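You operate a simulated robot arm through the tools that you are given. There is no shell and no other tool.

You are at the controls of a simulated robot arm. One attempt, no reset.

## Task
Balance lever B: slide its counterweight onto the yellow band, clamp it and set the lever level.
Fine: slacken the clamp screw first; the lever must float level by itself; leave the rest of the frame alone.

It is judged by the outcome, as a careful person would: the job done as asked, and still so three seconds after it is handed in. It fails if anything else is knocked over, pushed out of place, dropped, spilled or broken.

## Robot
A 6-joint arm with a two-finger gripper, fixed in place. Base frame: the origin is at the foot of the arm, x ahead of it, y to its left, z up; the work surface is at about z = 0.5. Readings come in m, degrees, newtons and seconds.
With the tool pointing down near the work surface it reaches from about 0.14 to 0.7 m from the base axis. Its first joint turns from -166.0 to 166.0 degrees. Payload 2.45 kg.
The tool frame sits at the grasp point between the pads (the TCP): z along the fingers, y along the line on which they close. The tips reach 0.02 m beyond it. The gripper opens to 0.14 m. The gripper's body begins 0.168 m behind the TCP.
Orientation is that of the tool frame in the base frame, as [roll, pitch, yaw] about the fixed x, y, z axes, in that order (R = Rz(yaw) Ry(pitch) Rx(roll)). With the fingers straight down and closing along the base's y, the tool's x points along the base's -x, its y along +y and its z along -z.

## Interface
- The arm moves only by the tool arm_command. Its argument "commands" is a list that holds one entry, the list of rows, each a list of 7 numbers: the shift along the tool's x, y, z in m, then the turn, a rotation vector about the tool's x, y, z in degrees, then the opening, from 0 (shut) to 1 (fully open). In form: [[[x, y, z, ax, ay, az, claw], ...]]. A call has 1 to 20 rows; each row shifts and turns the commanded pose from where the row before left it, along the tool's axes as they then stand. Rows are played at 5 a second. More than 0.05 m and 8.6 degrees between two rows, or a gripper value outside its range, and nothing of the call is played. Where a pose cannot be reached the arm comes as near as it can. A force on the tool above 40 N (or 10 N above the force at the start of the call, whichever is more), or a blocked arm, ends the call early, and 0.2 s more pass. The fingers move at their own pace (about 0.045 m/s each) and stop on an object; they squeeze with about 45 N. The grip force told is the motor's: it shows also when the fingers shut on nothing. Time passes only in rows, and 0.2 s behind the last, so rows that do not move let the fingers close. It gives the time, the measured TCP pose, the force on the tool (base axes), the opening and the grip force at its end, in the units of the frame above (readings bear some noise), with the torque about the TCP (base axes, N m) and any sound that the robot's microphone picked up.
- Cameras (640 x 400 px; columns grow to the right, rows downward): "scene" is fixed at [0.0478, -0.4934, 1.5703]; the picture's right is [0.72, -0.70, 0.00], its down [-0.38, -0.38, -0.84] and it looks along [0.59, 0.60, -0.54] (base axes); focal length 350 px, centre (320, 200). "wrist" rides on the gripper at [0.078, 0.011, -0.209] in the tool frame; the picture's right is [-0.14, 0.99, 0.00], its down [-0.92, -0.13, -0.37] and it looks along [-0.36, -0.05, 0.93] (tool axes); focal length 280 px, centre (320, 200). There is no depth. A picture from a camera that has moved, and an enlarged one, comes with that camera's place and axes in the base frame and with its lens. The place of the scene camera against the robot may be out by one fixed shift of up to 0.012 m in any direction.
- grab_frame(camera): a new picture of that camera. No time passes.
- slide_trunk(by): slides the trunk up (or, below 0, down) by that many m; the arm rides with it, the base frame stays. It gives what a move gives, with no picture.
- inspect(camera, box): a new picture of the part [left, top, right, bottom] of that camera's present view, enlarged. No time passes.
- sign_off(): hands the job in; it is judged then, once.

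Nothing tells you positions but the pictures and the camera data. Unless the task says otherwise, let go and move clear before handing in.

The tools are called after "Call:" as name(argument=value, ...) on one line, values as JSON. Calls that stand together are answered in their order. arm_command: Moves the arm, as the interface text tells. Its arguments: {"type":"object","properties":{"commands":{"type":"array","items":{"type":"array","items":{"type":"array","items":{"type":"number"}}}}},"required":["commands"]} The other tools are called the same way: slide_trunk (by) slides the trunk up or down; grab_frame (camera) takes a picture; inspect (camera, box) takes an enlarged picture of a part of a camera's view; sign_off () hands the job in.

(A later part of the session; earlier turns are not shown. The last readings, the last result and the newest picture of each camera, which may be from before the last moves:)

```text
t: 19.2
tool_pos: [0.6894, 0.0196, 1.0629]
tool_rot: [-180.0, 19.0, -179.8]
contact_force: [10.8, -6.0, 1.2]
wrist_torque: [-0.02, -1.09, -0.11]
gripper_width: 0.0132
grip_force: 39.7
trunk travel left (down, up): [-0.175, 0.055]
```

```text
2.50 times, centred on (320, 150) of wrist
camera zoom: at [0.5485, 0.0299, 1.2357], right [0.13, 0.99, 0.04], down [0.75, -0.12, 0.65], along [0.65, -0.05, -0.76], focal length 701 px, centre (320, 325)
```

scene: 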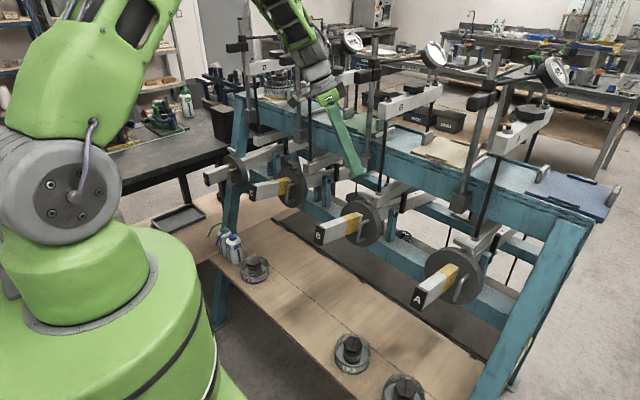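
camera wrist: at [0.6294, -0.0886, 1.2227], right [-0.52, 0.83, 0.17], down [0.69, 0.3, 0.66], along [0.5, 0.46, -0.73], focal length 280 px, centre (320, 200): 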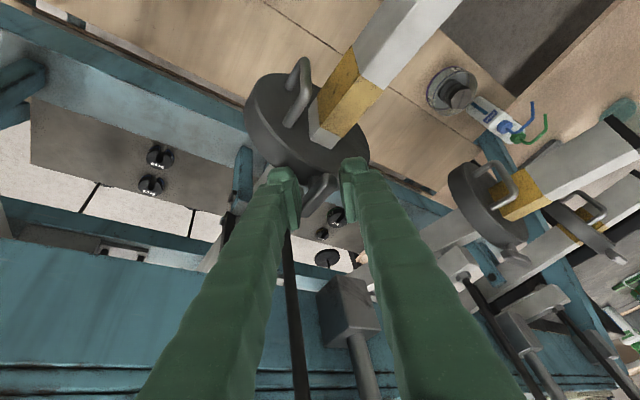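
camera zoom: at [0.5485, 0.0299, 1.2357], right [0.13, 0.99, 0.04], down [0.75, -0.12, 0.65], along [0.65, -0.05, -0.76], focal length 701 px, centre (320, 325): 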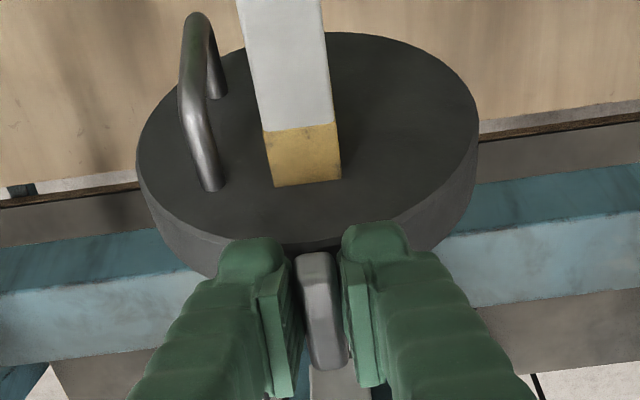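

About 23 mm of band still shows on the tip side. Centring the 30 mm disc on the 55 mm band calls for about 12.5 mm, so I'll pull about 10 mm more.

Call:
arm_command(commands=[[[0.0046, 0, -0.00255, 0, 0, 0, 0], [0.0046, 0, -0.00255, 0, 0, 0, 0], [0, 0, 0, 0, 0, 0, 0]]])

Call:
inspect(camera="scene", box=[305, 170, 405, 250])

Call:
inspect(camera="wrist", box=[240, 70, 400, 230])

```text
t: 20.0
tool_pos: [0.6797, 0.0204, 1.0654]
tool_rot: [-179.8, 19.0, -179.8]
contact_force: [11.3, -2.9, -3.0]
wrist_torque: [-0.02, -0.73, -0.07]
gripper_width: 0.0129
grip_force: 39.5
trunk travel left (down, up): [-0.175, 0.055]
```

```text
5.00 times, centred on (355, 210) of scene
camera zoom: at [0.0478, -0.4934, 1.5703], right [0.72, -0.7, 0.0], down [-0.38, -0.38, -0.84], along [0.59, 0.6, -0.54], focal length 1752 px, centre (145, 150)
```

zoom: 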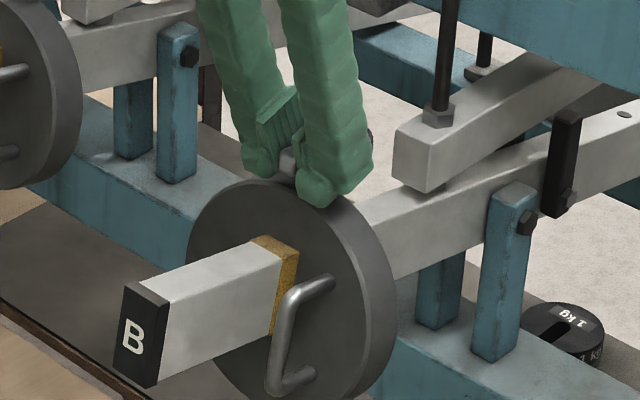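

```text
2.50 times, centred on (320, 150) of wrist
camera zoom: at [0.5382, 0.0299, 1.2376], right [0.13, 0.99, 0.04], down [0.75, -0.12, 0.65], along [0.65, -0.05, -0.76], focal length 701 px, centre (320, 325)
```

zoom: 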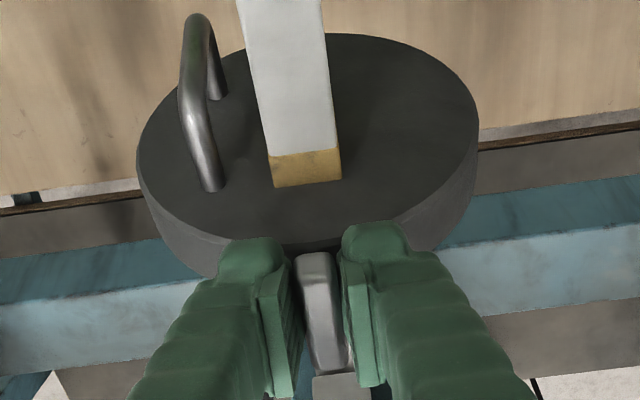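

The visible band on the tip side is now about 13 mm, so the disc is centred. I'll ease off the pull and turn the T-bar clockwise to start clamping, while still holding it.

Call:
arm_command(commands=[[[-0.0012, 0, 0.0005, 0, 0, 0, 0], [0, 0.0006, 0, 4, 0, 6.928, 0], [0, 0.0006, 0, 4, 0, 6.928, 0], [0, 0.0006, 0, 4, 0, 6.928, 0], [0, 0.0006, 0, 4, 0, 6.928, 0], [0, 0.0006, 0, 4, 0, 6.928, 0]]])

Call:
grab_frame(camera="wrist")

Call:
inspect(camera="scene", box=[280, 90, 440, 250])

```text
t: 21.4
tool_pos: [0.683, 0.0273, 1.065]
tool_rot: [-172.7, 21.6, 143.4]
contact_force: [1.5, 33.0, -3.3]
wrist_torque: [0.3, 0.19, 0.29]
gripper_width: 0.0132
grip_force: 39.2
trunk travel left (down, up): [-0.175, 0.055]
```

```text
taken
camera wrist: at [0.5873, 0.1454, 1.2286], right [0.73, 0.69, -0.07], down [0.53, -0.49, 0.69], along [0.44, -0.54, -0.72], focal length 280 px, centre (320, 200)
```

wrist: 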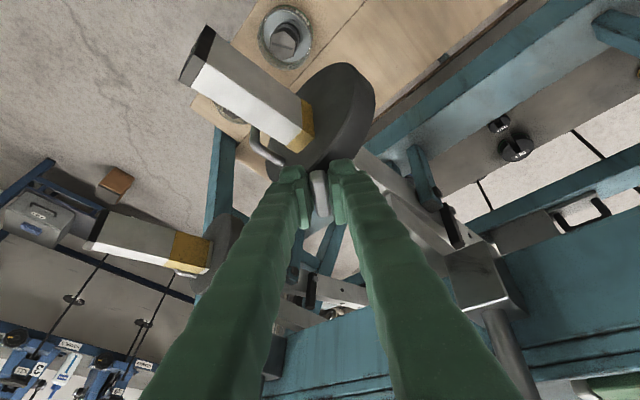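

```text
2.50 times, centred on (360, 170) of scene
camera zoom: at [0.0478, -0.4934, 1.5703], right [0.72, -0.7, 0.0], down [-0.38, -0.38, -0.84], along [0.59, 0.6, -0.54], focal length 876 px, centre (220, 275)
```

zoom: 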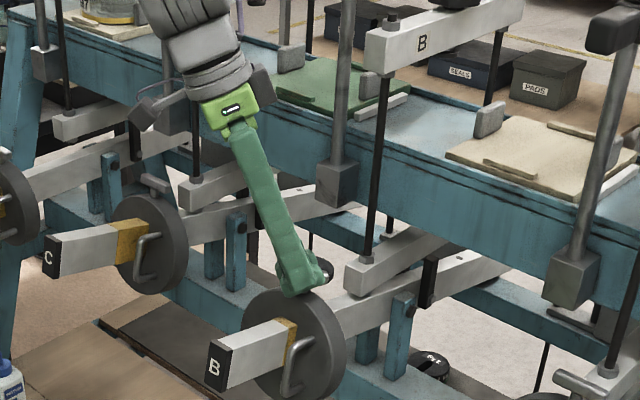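

It turned 40° clockwise, but side load built up to 33 N because the true stem is offset from my turning axis. I'll relieve that before going on.

Call:
arm_command(commands=[[[0.0011, 0.0015, -0.0006, 0, 0, 0, 0], [0.0011, 0.0015, -0.0006, 0, 0, 0, 0], [0, 0, 0, 0, 0, 0, 0]]])

```text
t: 22.2
tool_pos: [0.6829, 0.0266, 1.0634]
tool_rot: [-172.5, 21.6, 143.5]
contact_force: [10.8, 13.2, -1.3]
wrist_torque: [-0.65, -0.99, 0.31]
gripper_width: 0.0127
grip_force: 39.5
trunk travel left (down, up): [-0.175, 0.055]
```

Call:
arm_command(commands=[[[0.0001, 0.0018, -0.0003, 0, 0, 0, 0], [0, 0, 0, 0, 0, 0, 0]]])

Call:
inspect(camera="wrist", box=[250, 110, 390, 230])

Call:
inspect(camera="scene", box=[305, 170, 405, 250])

```text
t: 22.8
tool_pos: [0.683, 0.0275, 1.0636]
tool_rot: [-172.2, 21.4, 143.6]
contact_force: [10.2, 0.2, -1.5]
wrist_torque: [-0.64, -0.78, 0.2]
gripper_width: 0.0128
grip_force: 39.9
trunk travel left (down, up): [-0.175, 0.055]
```

```text
3.33 times, centred on (320, 170) of wrist
camera zoom: at [0.588, 0.1461, 1.2282], right [0.73, 0.68, -0.07], down [0.53, -0.49, 0.69], along [0.44, -0.54, -0.72], focal length 935 px, centre (320, 300)
```

zoom: 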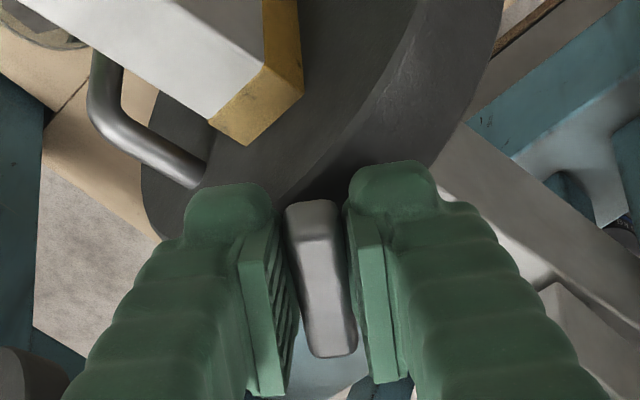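

```text
5.00 times, centred on (355, 210) of scene
camera zoom: at [0.0478, -0.4934, 1.5703], right [0.72, -0.7, 0.0], down [-0.38, -0.38, -0.84], along [0.59, 0.6, -0.54], focal length 1752 px, centre (145, 150)
```

zoom: 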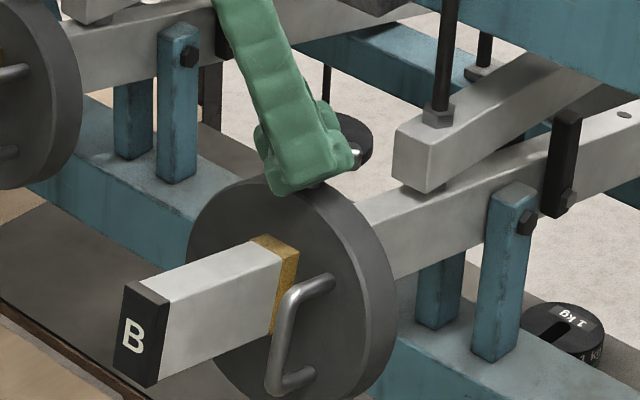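

Side load is gone and the disc hasn't shifted. I'll continue clockwise using the corrected turning axis, 24° at a time.

Call:
arm_command(commands=[[[-0.0008, 0.0021, 0.0002, 4, 0, 6.928, 0], [-0.0001, 0.0015, 0, 4, 0, 6.928, 0], [-0.0001, 0.0015, 0, 4, 0, 6.928, 0]]])

Call:
inspect(camera="scene", box=[280, 60, 440, 250])

```text
t: 23.6
tool_pos: [0.6861, 0.0316, 1.0636]
tool_rot: [-169.0, 24.8, 121.2]
contact_force: [5.9, -0.9, -5.4]
wrist_torque: [-0.11, 0.1, 0.1]
gripper_width: 0.0126
grip_force: 39.5
trunk travel left (down, up): [-0.175, 0.055]
```

```text
2.11 times, centred on (360, 155) of scene
camera zoom: at [0.0478, -0.4934, 1.5703], right [0.72, -0.7, 0.0], down [-0.38, -0.38, -0.84], along [0.59, 0.6, -0.54], focal length 738 px, centre (236, 295)
```

zoom: 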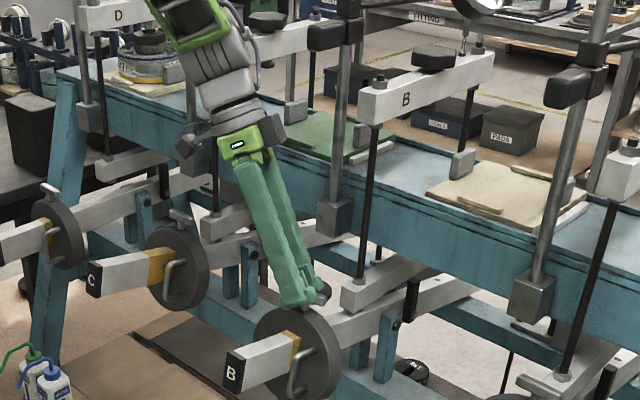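

Forces are low with the bar about 26° short of its original tight position. Finishing the turn here would bring the wrist close to C's crosshead, so I'll first swing the lever down about its pivot toward level while holding the T-bar.

Call:
arm_command(commands=[[[0.00594, -0.00374, 0.00664, -2.141, -1.206, 1.236, 0], [0.00594, -0.00374, 0.00664, -2.141, -1.206, 1.236, 0]]])

Call:
inspect(camera="scene", box=[305, 170, 405, 250])

```text
t: 24.2
tool_pos: [0.6765, 0.0314, 1.0474]
tool_rot: [-174.4, 27.6, 118.8]
contact_force: [7.7, -6.9, -4.7]
wrist_torque: [-0.62, -0.17, 0.14]
gripper_width: 0.013
grip_force: 39.4
trunk travel left (down, up): [-0.175, 0.055]
```

```text
5.00 times, centred on (355, 210) of scene
camera zoom: at [0.0478, -0.4934, 1.5703], right [0.72, -0.7, 0.0], down [-0.38, -0.38, -0.84], along [0.59, 0.6, -0.54], focal length 1752 px, centre (145, 150)
```

zoom: 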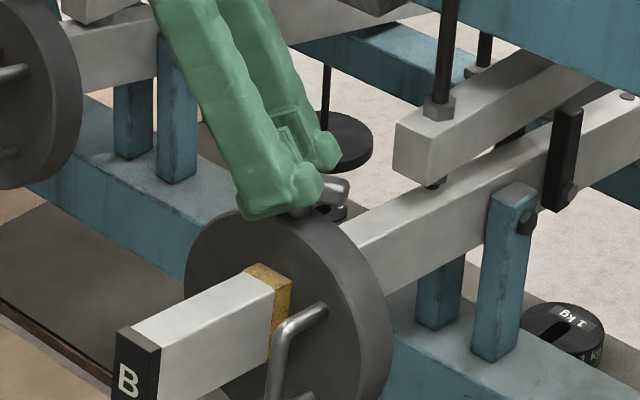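

The lever follows smoothly at low force and is now about 6° tip-up. I'll continue to level.

Call:
arm_command(commands=[[[0.00594, -0.00374, 0.00664, -2.141, -1.206, 1.236, 0], [0.00594, -0.00374, 0.00664, -2.141, -1.206, 1.236, 0]]])

Call:
inspect(camera="scene", box=[305, 170, 405, 250])

Call:
inspect(camera="scene", box=[280, 60, 440, 250])

```text
t: 24.8
tool_pos: [0.6683, 0.0312, 1.0306]
tool_rot: [180.0, 30.1, 116.2]
contact_force: [14.6, -6.9, -7.3]
wrist_torque: [-0.56, -0.15, 0.15]
gripper_width: 0.0132
grip_force: 39.3
trunk travel left (down, up): [-0.175, 0.055]
```

```text
5.00 times, centred on (355, 210) of scene
camera zoom: at [0.0478, -0.4934, 1.5703], right [0.72, -0.7, 0.0], down [-0.38, -0.38, -0.84], along [0.59, 0.6, -0.54], focal length 1752 px, centre (145, 150)
```

zoom: 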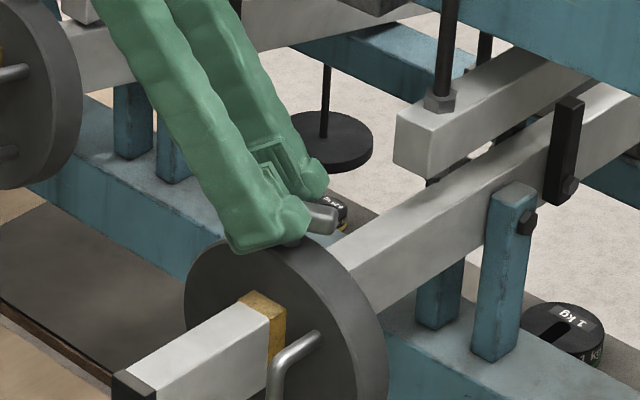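

```text
2.11 times, centred on (360, 155) of scene
camera zoom: at [0.0478, -0.4934, 1.5703], right [0.72, -0.7, 0.0], down [-0.38, -0.38, -0.84], along [0.59, 0.6, -0.54], focal length 738 px, centre (236, 295)
```

zoom: 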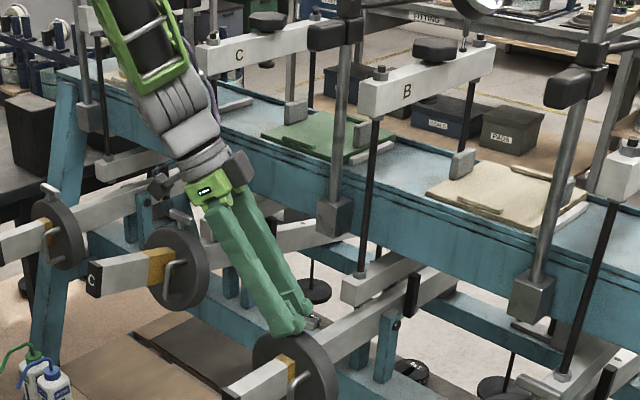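

The lever looks near level. I'll zoom in to measure the beam edges against the horizontal vanishing direction.

Call:
inspect(camera="scene", box=[355, 185, 415, 225])

Call:
inspect(camera="scene", box=[310, 215, 370, 260])

Call:
inspect(camera="scene", box=[300, 170, 460, 270])

```text
10.00 times, centred on (385, 205) of scene
camera zoom: at [0.0478, -0.4934, 1.5703], right [0.72, -0.7, 0.0], down [-0.38, -0.38, -0.84], along [0.59, 0.6, -0.54], focal length 3504 px, centre (-330, 150)
```

zoom: 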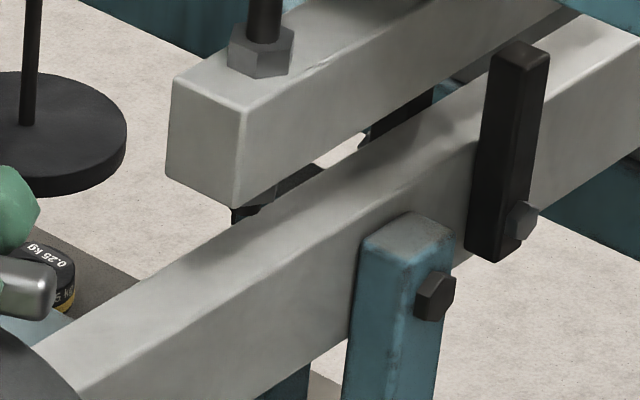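

```text
8.89 times, centred on (340, 238) of scene
camera zoom: at [0.0478, -0.4934, 1.5703], right [0.72, -0.7, 0.0], down [-0.38, -0.38, -0.84], along [0.59, 0.6, -0.54], focal length 3115 px, centre (142, -133)
```

zoom: 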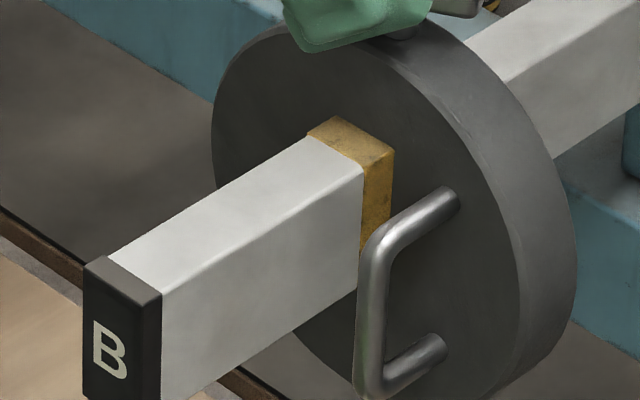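

```text
4.00 times, centred on (380, 220) of scene
camera zoom: at [0.0478, -0.4934, 1.5703], right [0.72, -0.7, 0.0], down [-0.38, -0.38, -0.84], along [0.59, 0.6, -0.54], focal length 1402 px, centre (80, 120)
```

zoom: 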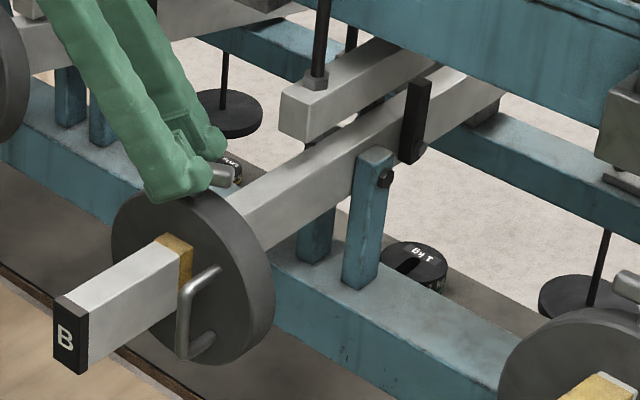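

The lever is within about 1.5° of level. I'll finish turning the clamp clockwise to its tight position, easing out the residual x-load as I go.

Call:
arm_command(commands=[[[-0.0008, 0.002, 0.0004, 3.25, 0, 5.63, 0], [-0.0001, 0.0012, 0, 3.25, 0, 5.63, 0], [-0.0001, 0.0012, 0, 3.25, 0, 5.63, 0]]])

Call:
inspect(camera="scene", box=[280, 60, 440, 250])

Call:
grab_frame(camera="wrist")

```text
t: 25.6
tool_pos: [0.6708, 0.0337, 1.031]
tool_rot: [180.0, 30.0, 96.6]
contact_force: [7.9, 5.4, -3.9]
wrist_torque: [-1.05, -0.06, 0.12]
gripper_width: 0.0129
grip_force: 39.5
trunk travel left (down, up): [-0.175, 0.055]
```

```text
2.11 times, centred on (360, 155) of scene
camera zoom: at [0.0478, -0.4934, 1.5703], right [0.72, -0.7, 0.0], down [-0.38, -0.38, -0.84], along [0.59, 0.6, -0.54], focal length 738 px, centre (236, 295)
```

zoom: 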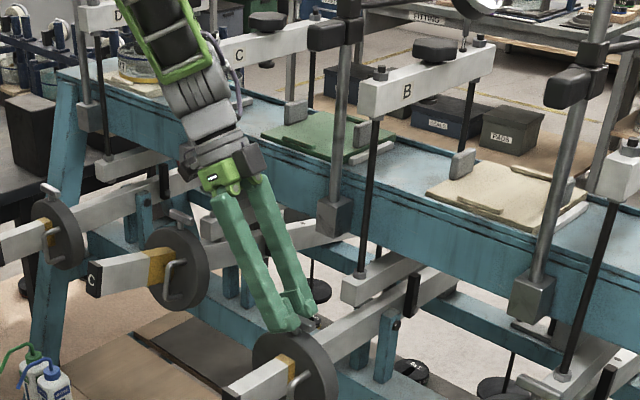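

```text
taken
camera wrist: at [0.6626, 0.2042, 1.1743], right [1.0, 0.0, 0.07], down [-0.06, -0.62, 0.78], along [0.04, -0.78, -0.62], focal length 280 px, centre (320, 200)
```

wrist: 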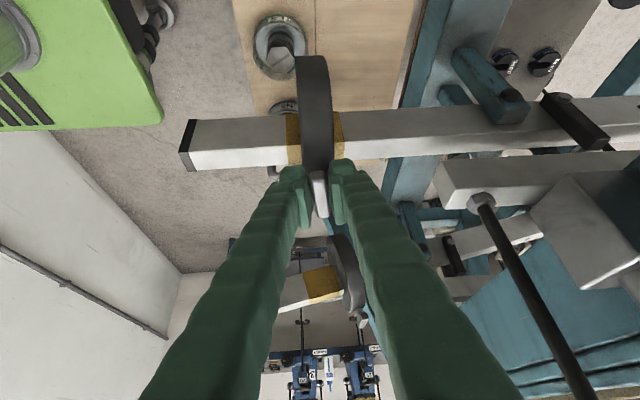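

This side-on view shows the disc with yellow on both sides. I'll zoom in to check the centring and the level.

Call:
inspect(camera="wrist", box=[250, 80, 390, 190])

Call:
inspect(camera="wrist", box=[160, 70, 500, 270])

```text
3.64 times, centred on (320, 135) of wrist
camera zoom: at [0.6626, 0.2042, 1.1743], right [1.0, 0.0, 0.07], down [-0.06, -0.62, 0.78], along [0.04, -0.78, -0.62], focal length 1020 px, centre (320, 436)
```

zoom: 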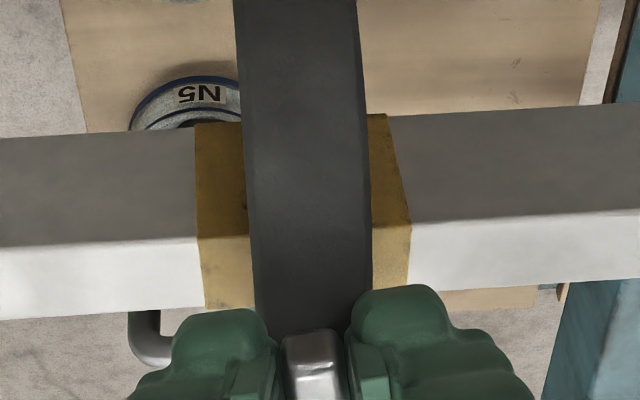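

```text
1.88 times, centred on (330, 170) of wrist
camera zoom: at [0.6626, 0.2042, 1.1743], right [1.0, 0.0, 0.07], down [-0.06, -0.62, 0.78], along [0.04, -0.78, -0.62], focal length 528 px, centre (301, 256)
```

zoom: 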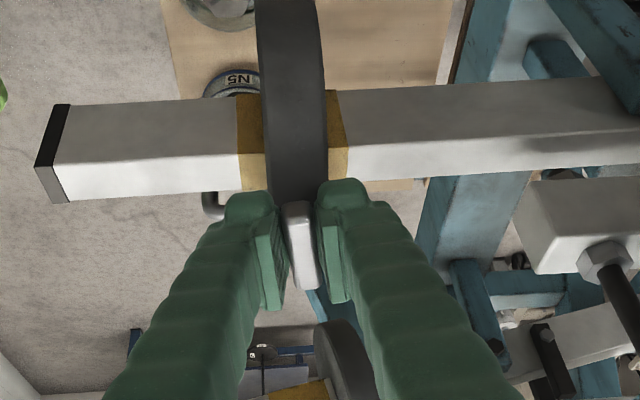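

The disc is inside the band with yellow on both sides, about 13 mm outer and 10 mm inner, and the lever reads about 1° tip-up. I'll turn the clamp the last few degrees until it goes tight.

Call:
arm_command(commands=[[[0, 0.0007, 0, 2, 0, 3.464, 0], [0, 0.0007, 0, 2, 0, 3.464, 0]]])

```text
t: 26.2
tool_pos: [0.6739, 0.032, 1.0301]
tool_rot: [180.0, 30.1, 88.6]
contact_force: [6.7, 5.1, -5.1]
wrist_torque: [-0.19, 0.34, 0.79]
gripper_width: 0.0133
grip_force: 39.2
trunk travel left (down, up): [-0.175, 0.055]
```

Torque about the stem is rising to 0.79 Nm, so the clamp is reaching its tight stop. One small further turn will confirm it.

Call:
arm_command(commands=[[[0, 0.0004, 0, 2, 0, 3.464, 0], [0, 0, 0, 0, 0, 0, 0]]])

Call:
inspect(camera="wrist", box=[250, 80, 390, 190])

Call:
inspect(camera="scene", box=[300, 170, 460, 270])

```text
t: 26.8
tool_pos: [0.6729, 0.0325, 1.0313]
tool_rot: [-180.0, 30.0, 84.6]
contact_force: [5.6, 5.8, -5.2]
wrist_torque: [0.0, 0.42, 0.95]
gripper_width: 0.0147
grip_force: 41.2
trunk travel left (down, up): [-0.175, 0.055]
```

```text
3.64 times, centred on (320, 135) of wrist
camera zoom: at [0.7006, 0.2021, 1.1744], right [0.97, -0.21, 0.07], down [-0.18, -0.6, 0.78], along [-0.12, -0.77, -0.62], focal length 1020 px, centre (320, 436)
```

zoom: 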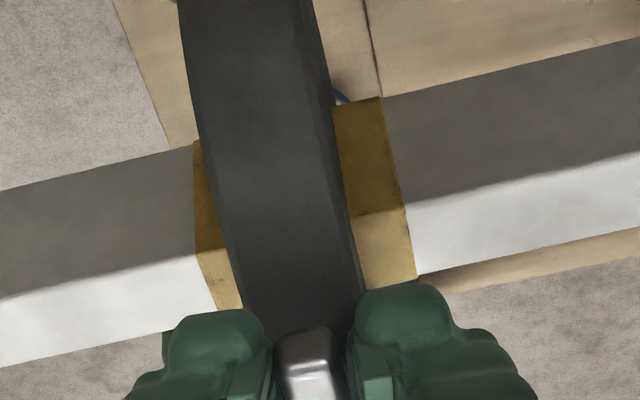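

```text
4.00 times, centred on (380, 220) of scene
camera zoom: at [0.0478, -0.4934, 1.5703], right [0.72, -0.7, 0.0], down [-0.38, -0.38, -0.84], along [0.59, 0.6, -0.54], focal length 1402 px, centre (80, 120)
```

zoom: 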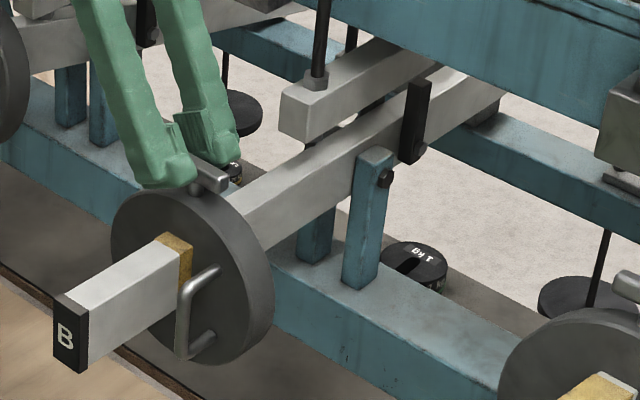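

The clamp is tight: the pads twist against the stop and the bar is back along y. I'll undo the 5° of overtwist, then open slightly and see whether the lever floats.

Call:
arm_command(commands=[[[0, -0.0005, 0, -2.5, 0, -4.33, 0], [0, 0, 0, 0, 0, 0, 0]]])

```text
t: 27.4
tool_pos: [0.6717, 0.0314, 1.033]
tool_rot: [179.8, 30.1, 89.7]
contact_force: [5.6, 3.8, -2.6]
wrist_torque: [0.58, 0.17, 0.36]
gripper_width: 0.013
grip_force: 39.4
trunk travel left (down, up): [-0.175, 0.055]
```

Call:
arm_command(commands=[[[0, 0, 0, 0, 0, 0, 0.15], [0, 0, 0, 0, 0, 0, 0.2]]])

Call:
inspect(camera="wrist", box=[160, 70, 500, 270])

Call:
inspect(camera="scene", box=[300, 170, 460, 270])

```text
t: 28.0
tool_pos: [0.6712, 0.0318, 1.0317]
tool_rot: [179.9, 30.0, 89.7]
contact_force: [-0.1, 0.4, -0.4]
wrist_torque: [-0.01, 0.0, 0.01]
gripper_width: 0.028
grip_force: 0.0
trunk travel left (down, up): [-0.175, 0.055]
```

```text
1.88 times, centred on (330, 170) of wrist
camera zoom: at [0.684, 0.2029, 1.1752], right [0.99, -0.13, 0.07], down [-0.13, -0.61, 0.78], along [-0.05, -0.78, -0.62], focal length 528 px, centre (301, 256)
```

zoom: 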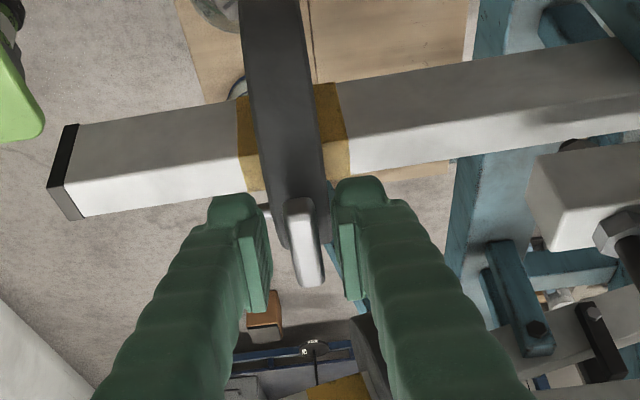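

```text
4.00 times, centred on (380, 220) of scene
camera zoom: at [0.0478, -0.4934, 1.5703], right [0.72, -0.7, 0.0], down [-0.38, -0.38, -0.84], along [0.59, 0.6, -0.54], focal length 1402 px, centre (80, 120)
```

zoom: 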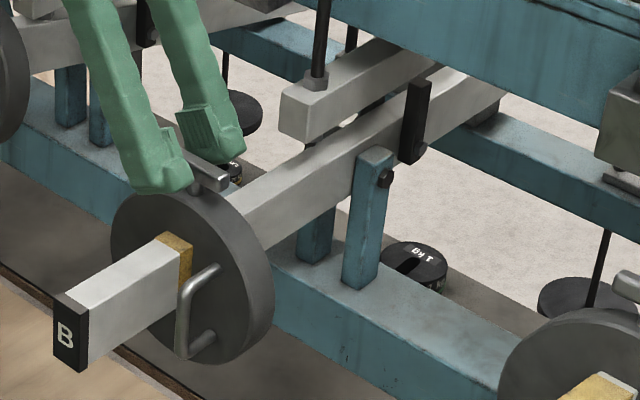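

The lever stayed put when released. I'll back the fingers off along the tool axis and wait, to see whether it drifts.

Call:
arm_command(commands=[[[0, 0, -0.01, 0, 0, 0, 0.25], [0, 0, -0.015, 0, 0, 0, 0.3], [0, 0, -0.02, 0, 0, 0, 0.3], [0, 0, -0.02, 0, 0, 0, 0.3], [0, 0, 0, 0, 0, 0, 0.3], [0, 0, 0, 0, 0, 0, 0.3], [0, 0, 0, 0, 0, 0, 0.3], [0, 0, 0, 0, 0, 0, 0.3], [0, 0, 0, 0, 0, 0, 0.3], [0, 0, 0, 0, 0, 0, 0.3]]])

Call:
inspect(camera="wrist", box=[160, 70, 500, 270])

Call:
inspect(camera="scene", box=[300, 170, 460, 270])

Call:
inspect(camera="scene", box=[310, 215, 370, 260])

```text
t: 30.2
tool_pos: [0.6724, 0.0643, 1.0868]
tool_rot: [179.9, 30.1, 89.6]
contact_force: [0.1, -0.3, 0.3]
wrist_torque: [-0.03, 0.02, 0.01]
gripper_width: 0.0421
grip_force: 0.1
trunk travel left (down, up): [-0.175, 0.055]
```

```text
1.88 times, centred on (330, 170) of wrist
camera zoom: at [0.6849, 0.2354, 1.2305], right [0.99, -0.12, 0.07], down [-0.13, -0.61, 0.78], along [-0.05, -0.78, -0.62], focal length 528 px, centre (301, 256)
```

zoom: 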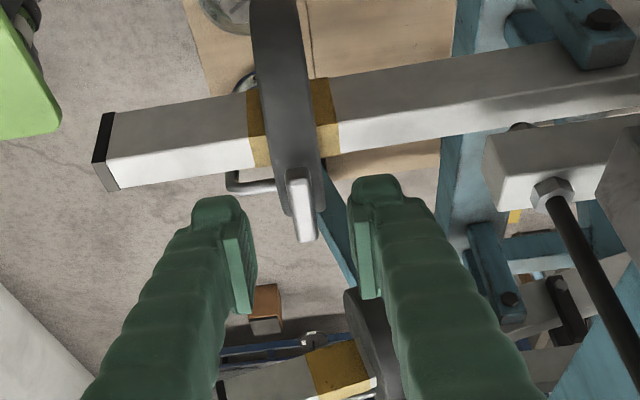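

```text
4.00 times, centred on (380, 220) of scene
camera zoom: at [0.0478, -0.4934, 1.5703], right [0.72, -0.7, 0.0], down [-0.38, -0.38, -0.84], along [0.59, 0.6, -0.54], focal length 1402 px, centre (80, 120)
```

zoom: 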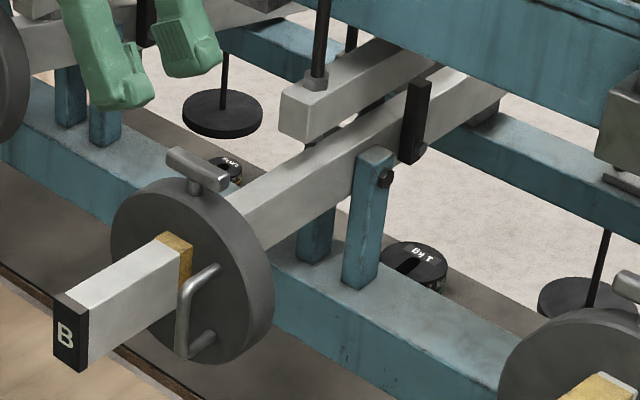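

```text
8.89 times, centred on (340, 238) of scene
camera zoom: at [0.0478, -0.4934, 1.5703], right [0.72, -0.7, 0.0], down [-0.38, -0.38, -0.84], along [0.59, 0.6, -0.54], focal length 3115 px, centre (142, -133)
```

zoom: 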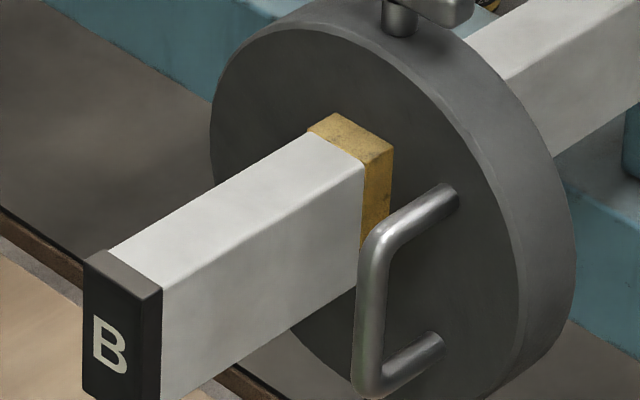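

The lever holds with the gripper clear. I'll wait several seconds and compare, to rule out slow drift.

Call:
arm_command(commands=[[[0, 0, 0, 0, 0, 0, 0.3], [0, 0, 0, 0, 0, 0, 0.3], [0, 0, 0, 0, 0, 0, 0.3], [0, 0, 0, 0, 0, 0, 0.3], [0, 0, 0, 0, 0, 0, 0.3], [0, 0, 0, 0, 0, 0, 0.3], [0, 0, 0, 0, 0, 0, 0.3], [0, 0, 0, 0, 0, 0, 0.3], [0, 0, 0, 0, 0, 0, 0.3], [0, 0, 0, 0, 0, 0, 0.3], [0, 0, 0, 0, 0, 0, 0.3], [0, 0, 0, 0, 0, 0, 0.3], [0, 0, 0, 0, 0, 0, 0.3], [0, 0, 0, 0, 0, 0, 0.3], [0, 0, 0, 0, 0, 0, 0.3], [0, 0, 0, 0, 0, 0, 0.3], [0, 0, 0, 0, 0, 0, 0.3], [0, 0, 0, 0, 0, 0, 0.3], [0, 0, 0, 0, 0, 0, 0.3], [0, 0, 0, 0, 0, 0, 0.3]]])

Call:
inspect(camera="scene", box=[310, 215, 370, 260])

Call:
inspect(camera="wrist", box=[200, 90, 400, 190])

Call:
inspect(camera="wrist", box=[310, 80, 510, 180])

Call:
grab_frame(camera="wrist")

```text
t: 34.4
tool_pos: [0.6733, 0.0646, 1.0871]
tool_rot: [179.9, 30.1, 89.6]
contact_force: [0.5, 0.1, -0.4]
wrist_torque: [0.02, -0.03, -0.01]
gripper_width: 0.0421
grip_force: 0.1
trunk travel left (down, up): [-0.175, 0.055]
```

```text
8.89 times, centred on (340, 238) of scene
camera zoom: at [0.0478, -0.4934, 1.5703], right [0.72, -0.7, 0.0], down [-0.38, -0.38, -0.84], along [0.59, 0.6, -0.54], focal length 3115 px, centre (142, -133)
```

zoom: 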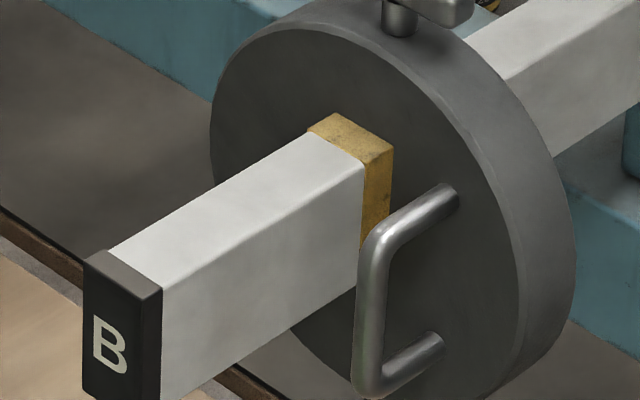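

```text
3.20 times, centred on (300, 140) of wrist
camera zoom: at [0.6849, 0.2354, 1.2305], right [0.99, -0.12, 0.07], down [-0.13, -0.61, 0.78], along [-0.05, -0.78, -0.62], focal length 897 px, centre (384, 392)
```

zoom: 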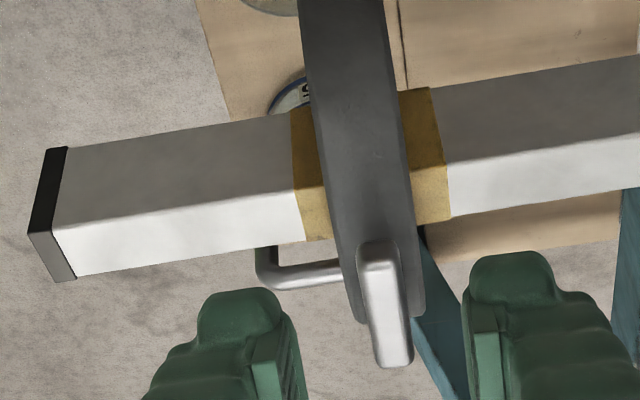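

```text
3.20 times, centred on (410, 130) of wrist
camera zoom: at [0.6849, 0.2354, 1.2305], right [0.99, -0.12, 0.07], down [-0.13, -0.61, 0.78], along [-0.05, -0.78, -0.62], focal length 897 px, centre (32, 424)
```

zoom: 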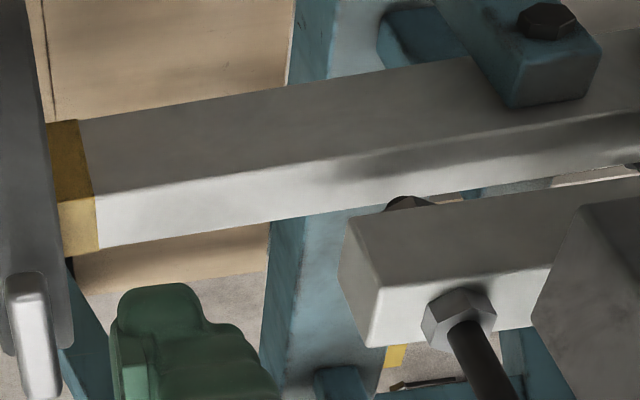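

```text
taken
camera wrist: at [0.6849, 0.2354, 1.2305], right [0.99, -0.12, 0.07], down [-0.13, -0.61, 0.78], along [-0.05, -0.78, -0.62], focal length 280 px, centre (320, 200)
```

wrist: 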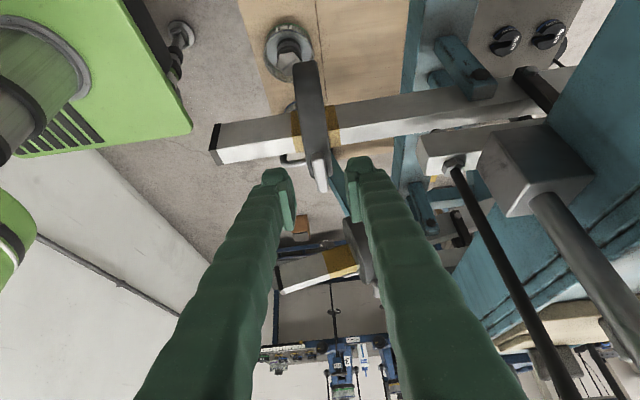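

There is no drift over four seconds, so the lever floats with the counterweight clamped on the band. It still reads roughly 0.5–1° tip-up. I'll close the fingers and bring them over the beam near its tip to nudge it down, keeping this side-on view for measuring.

Call:
arm_command(commands=[[[0, -0.022, -0.005, 0, 0, 0, 0.3], [0, -0.022, -0.005, 0, 0, 0, 0.1], [0, -0.022, 0, 0, 0, 0, 0], [0, -0.022, 0, 0, 0, 0, 0], [-0.0036, 0, 0.0186, 0, 0, 0, 0], [-0.0036, 0, 0.0186, 0, 0, 0, 0], [-0.0036, 0, 0.0186, 0, 0, 0, 0], [-0.0036, 0, 0.0186, 0, 0, 0, 0]]])

Call:
grab_frame(camera="wrist")

Call:
inspect(camera="scene", box=[280, 140, 440, 260])

```text
t: 36.2
tool_pos: [0.5843, 0.0205, 1.0392]
tool_rot: [179.9, 30.1, 89.7]
contact_force: [-0.8, -0.3, -0.4]
wrist_torque: [0.0, 0.05, 0.02]
gripper_width: 0.0
grip_force: 29.3
trunk travel left (down, up): [-0.175, 0.055]
```

```text
taken
camera wrist: at [0.5964, 0.1925, 1.1826], right [0.99, -0.12, 0.07], down [-0.13, -0.61, 0.78], along [-0.05, -0.78, -0.62], focal length 280 px, centre (320, 200)
```

wrist: 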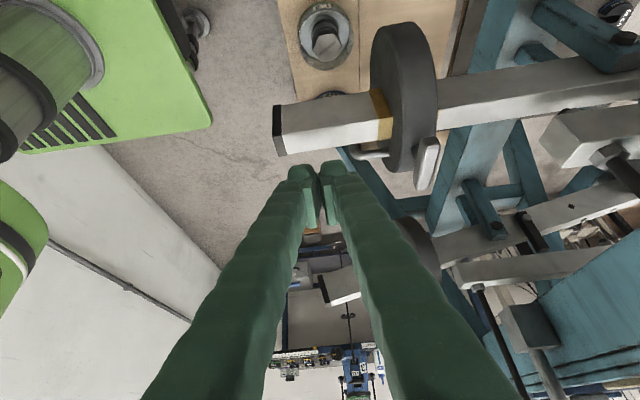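

```text
3.33 times, centred on (360, 200) of scene
camera zoom: at [0.0478, -0.4934, 1.5703], right [0.72, -0.7, 0.0], down [-0.38, -0.38, -0.84], along [0.59, 0.6, -0.54], focal length 1168 px, centre (187, 200)
```

zoom: 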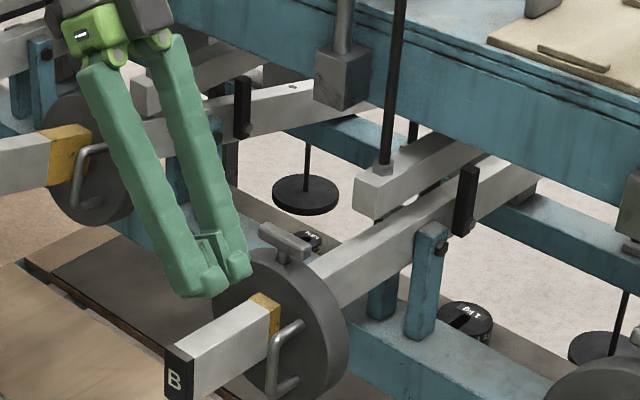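

The closed fingers are above the beam near its tip. I'll measure the beam angle from this view first.

Call:
inspect(camera="wrist", box=[265, 85, 395, 165])

Call:
inspect(camera="wrist", box=[430, 40, 560, 120])

Call:
inspect(camera="wrist", box=[510, 40, 640, 120])

Call:
inspect(camera="scene", box=[380, 160, 440, 200])

```text
4.92 times, centred on (330, 125) of wrist
camera zoom: at [0.5964, 0.1925, 1.1826], right [0.99, -0.12, 0.07], down [-0.13, -0.61, 0.78], along [-0.05, -0.78, -0.62], focal length 1380 px, centre (271, 569)
```

zoom: 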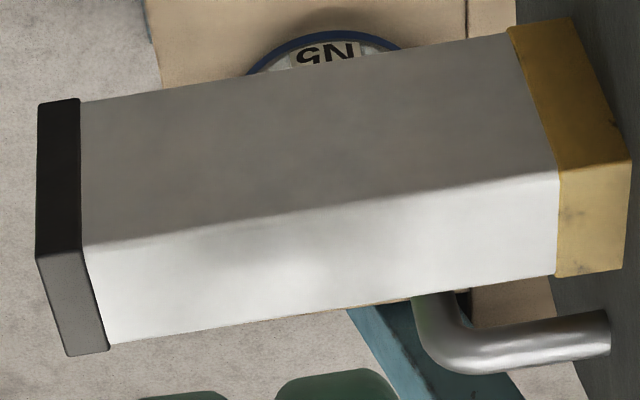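

```text
4.92 times, centred on (495, 80) of wrist
camera zoom: at [0.5964, 0.1925, 1.1826], right [0.99, -0.12, 0.07], down [-0.13, -0.61, 0.78], along [-0.05, -0.78, -0.62], focal length 1380 px, centre (-542, 791)
```

zoom: 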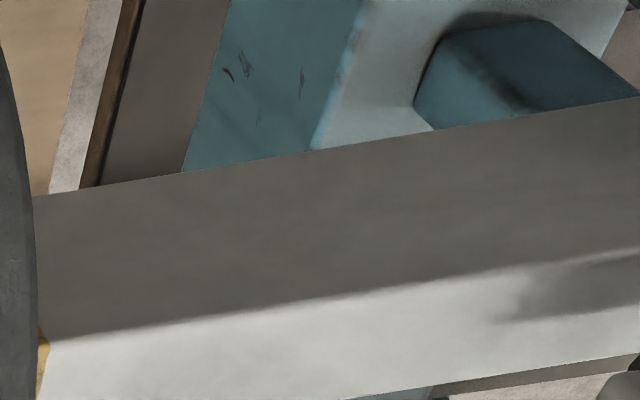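

```text
4.92 times, centred on (575, 80) of wrist
camera zoom: at [0.5964, 0.1925, 1.1826], right [0.99, -0.12, 0.07], down [-0.13, -0.61, 0.78], along [-0.05, -0.78, -0.62], focal length 1380 px, centre (-935, 791)
```

zoom: 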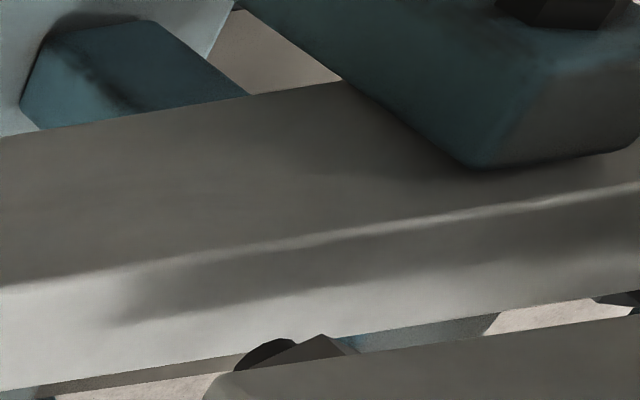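

```text
10.00 times, centred on (410, 180) of scene
camera zoom: at [0.0478, -0.4934, 1.5703], right [0.72, -0.7, 0.0], down [-0.38, -0.38, -0.84], along [0.59, 0.6, -0.54], focal length 3504 px, centre (-580, 400)
```

zoom: 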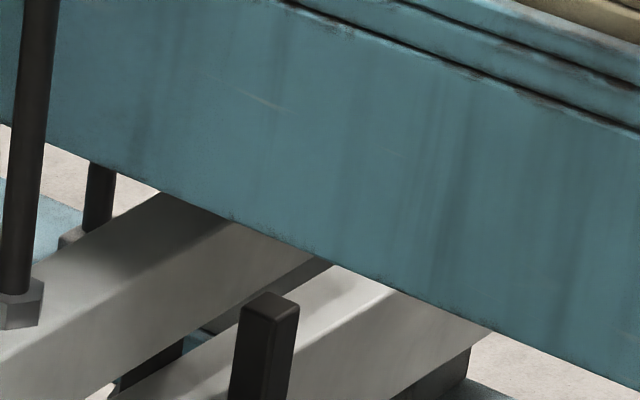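

All the edge measurements agree on about 1.1–1.4° tip-up. I'll lower the fingers to just above the beam and then press gently in small steps.

Call:
arm_command(commands=[[[0.0026, 0, 0.01, 0, 0, 0, 0], [0.0027, 0, 0.0101, 0, 0, 0, 0]]])

Call:
inspect(camera="wrist", box=[255, 85, 415, 185])

Call:
inspect(camera="scene", box=[300, 190, 380, 250])

```text
t: 36.8
tool_pos: [0.584, 0.0167, 1.0194]
tool_rot: [179.8, 30.2, 89.8]
contact_force: [0.1, -0.3, 0.3]
wrist_torque: [0.02, 0.01, 0.01]
gripper_width: 0.0
grip_force: 29.9
trunk travel left (down, up): [-0.175, 0.055]
```

```text
4.00 times, centred on (335, 135) of wrist
camera zoom: at [0.5963, 0.1874, 1.1619], right [0.99, -0.12, 0.07], down [-0.13, -0.61, 0.78], along [-0.05, -0.78, -0.62], focal length 1122 px, centre (260, 460)
```

zoom: 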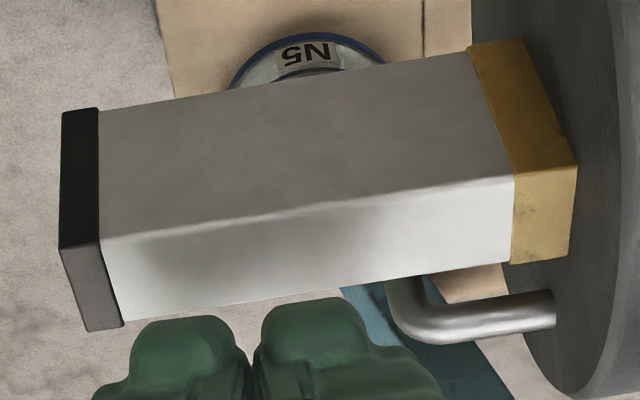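

```text
6.67 times, centred on (340, 220) of scene
camera zoom: at [0.0478, -0.4934, 1.5703], right [0.72, -0.7, 0.0], down [-0.38, -0.38, -0.84], along [0.59, 0.6, -0.54], focal length 2336 px, centre (187, 67)
```

zoom: 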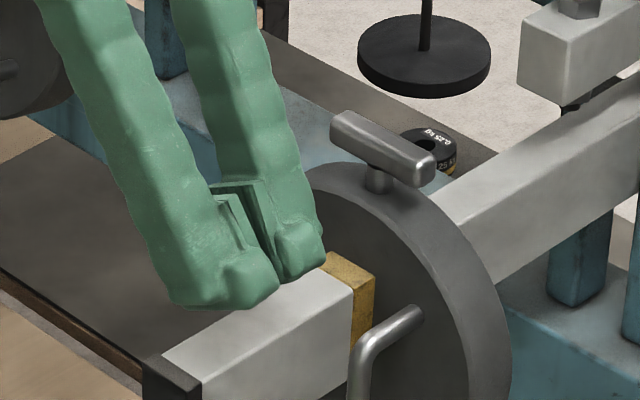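

The fingers are just above the beam with no contact yet. I'll lower in 3 mm steps, watching the force.

Call:
arm_command(commands=[[[0.0015, 0, 0.0026, 0, 0, 0, 0], [0.0015, 0, 0.0026, 0, 0, 0, 0]]])

Call:
inspect(camera="wrist", box=[255, 85, 415, 185])

```text
t: 37.4
tool_pos: [0.5848, 0.0145, 1.0135]
tool_rot: [-180.0, 30.1, 89.7]
contact_force: [0.1, 0.1, 0.2]
wrist_torque: [0.01, -0.03, 0.04]
gripper_width: 0.0
grip_force: 29.5
trunk travel left (down, up): [-0.175, 0.055]
```

```text
4.00 times, centred on (335, 135) of wrist
camera zoom: at [0.5964, 0.1863, 1.1565], right [0.99, -0.12, 0.07], down [-0.13, -0.61, 0.78], along [-0.05, -0.78, -0.62], focal length 1122 px, centre (260, 460)
```

zoom: 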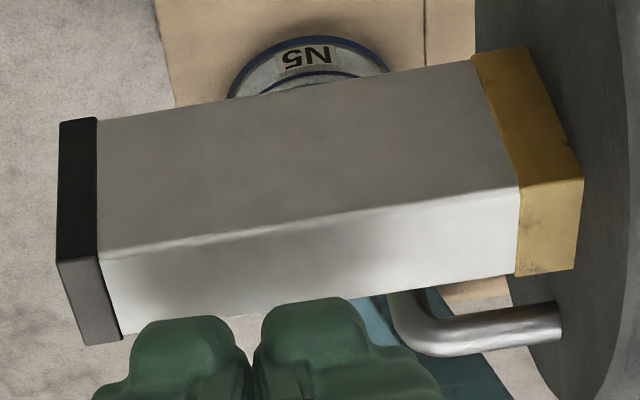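

Call:
arm_command(commands=[[[0.0015, 0, 0.0026, 0, 0, 0, 0], [0.0015, 0, 0.0026, 0, 0, 0, 0]]])

Call:
inspect(camera="wrist", box=[255, 85, 415, 185])

Call:
inspect(camera="scene", box=[300, 190, 380, 250])

```text
t: 38.0
tool_pos: [0.5842, 0.0146, 1.0081]
tool_rot: [179.9, 30.1, 89.6]
contact_force: [-0.2, 0.4, -0.1]
wrist_torque: [-0.02, 0.0, -0.01]
gripper_width: 0.0002
grip_force: 29.5
trunk travel left (down, up): [-0.175, 0.055]
```

```text
4.00 times, centred on (335, 135) of wrist
camera zoom: at [0.5963, 0.1867, 1.1505], right [0.99, -0.13, 0.07], down [-0.13, -0.61, 0.78], along [-0.05, -0.78, -0.62], focal length 1122 px, centre (260, 460)
```

zoom: 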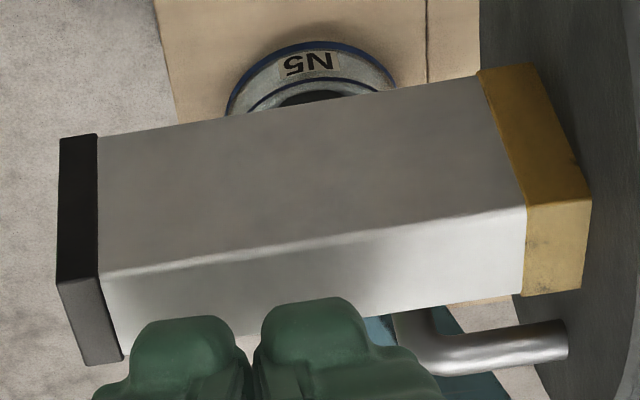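

```text
6.67 times, centred on (340, 220) of scene
camera zoom: at [0.0478, -0.4934, 1.5703], right [0.72, -0.7, 0.0], down [-0.38, -0.38, -0.84], along [0.59, 0.6, -0.54], focal length 2336 px, centre (187, 67)
```

zoom: 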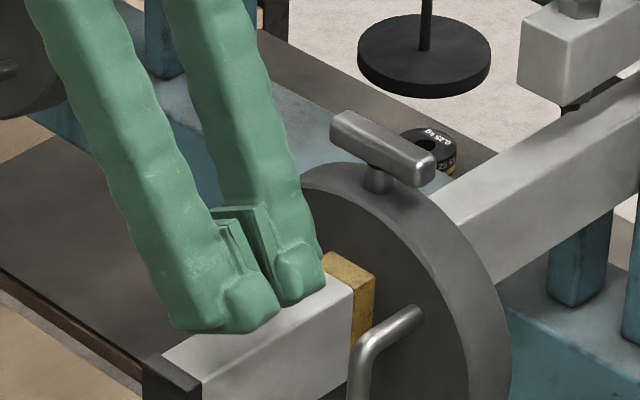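

Call:
arm_command(commands=[[[0.001, 0, 0.00173, 0, 0, 0, 0], [0.001, 0, 0.00173, 0, 0, 0, 0], [0, 0, 0, 0, 0, 0, 0]]])

Call:
inspect(camera="scene", box=[310, 215, 370, 260])

```text
t: 38.8
tool_pos: [0.5837, 0.015, 1.0028]
tool_rot: [179.9, 30.1, 89.7]
contact_force: [-0.1, -0.3, 1.0]
wrist_torque: [-0.01, 0.01, -0.02]
gripper_width: 0.0001
grip_force: 28.8
trunk travel left (down, up): [-0.175, 0.055]
```

```text
8.89 times, centred on (340, 238) of scene
camera zoom: at [0.0478, -0.4934, 1.5703], right [0.72, -0.7, 0.0], down [-0.38, -0.38, -0.84], along [0.59, 0.6, -0.54], focal length 3115 px, centre (142, -133)
```

zoom: 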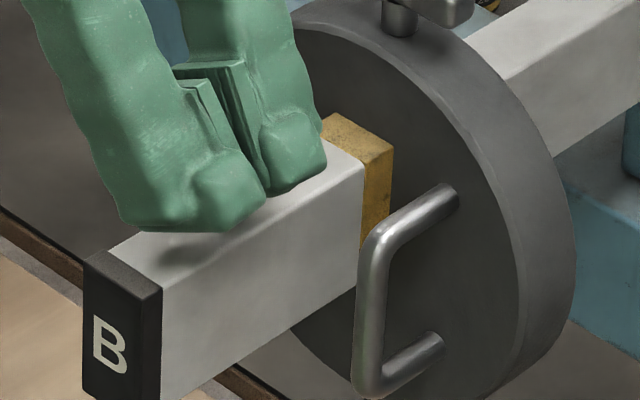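

Contact is imminent, with the finger shadow meeting the beam. I'll continue in 2 mm steps.

Call:
arm_command(commands=[[[0.001, 0, 0.00173, 0, 0, 0, 0], [0, 0, 0, 0, 0, 0, 0]]])

Call:
inspect(camera="scene", box=[310, 215, 370, 260])

```text
t: 39.4
tool_pos: [0.584, 0.0156, 1.0017]
tool_rot: [179.9, 30.2, 89.6]
contact_force: [0.1, -0.5, -0.8]
wrist_torque: [0.02, -0.03, 0.0]
gripper_width: 0.0
grip_force: 29.8
trunk travel left (down, up): [-0.175, 0.055]
```

```text
8.89 times, centred on (340, 238) of scene
camera zoom: at [0.0478, -0.4934, 1.5703], right [0.72, -0.7, 0.0], down [-0.38, -0.38, -0.84], along [0.59, 0.6, -0.54], focal length 3115 px, centre (142, -133)
```

zoom: 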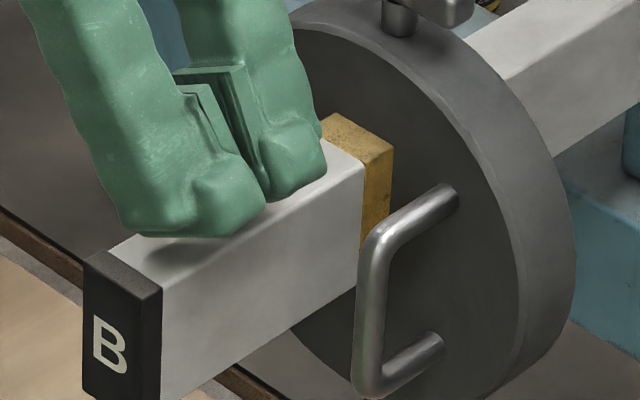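

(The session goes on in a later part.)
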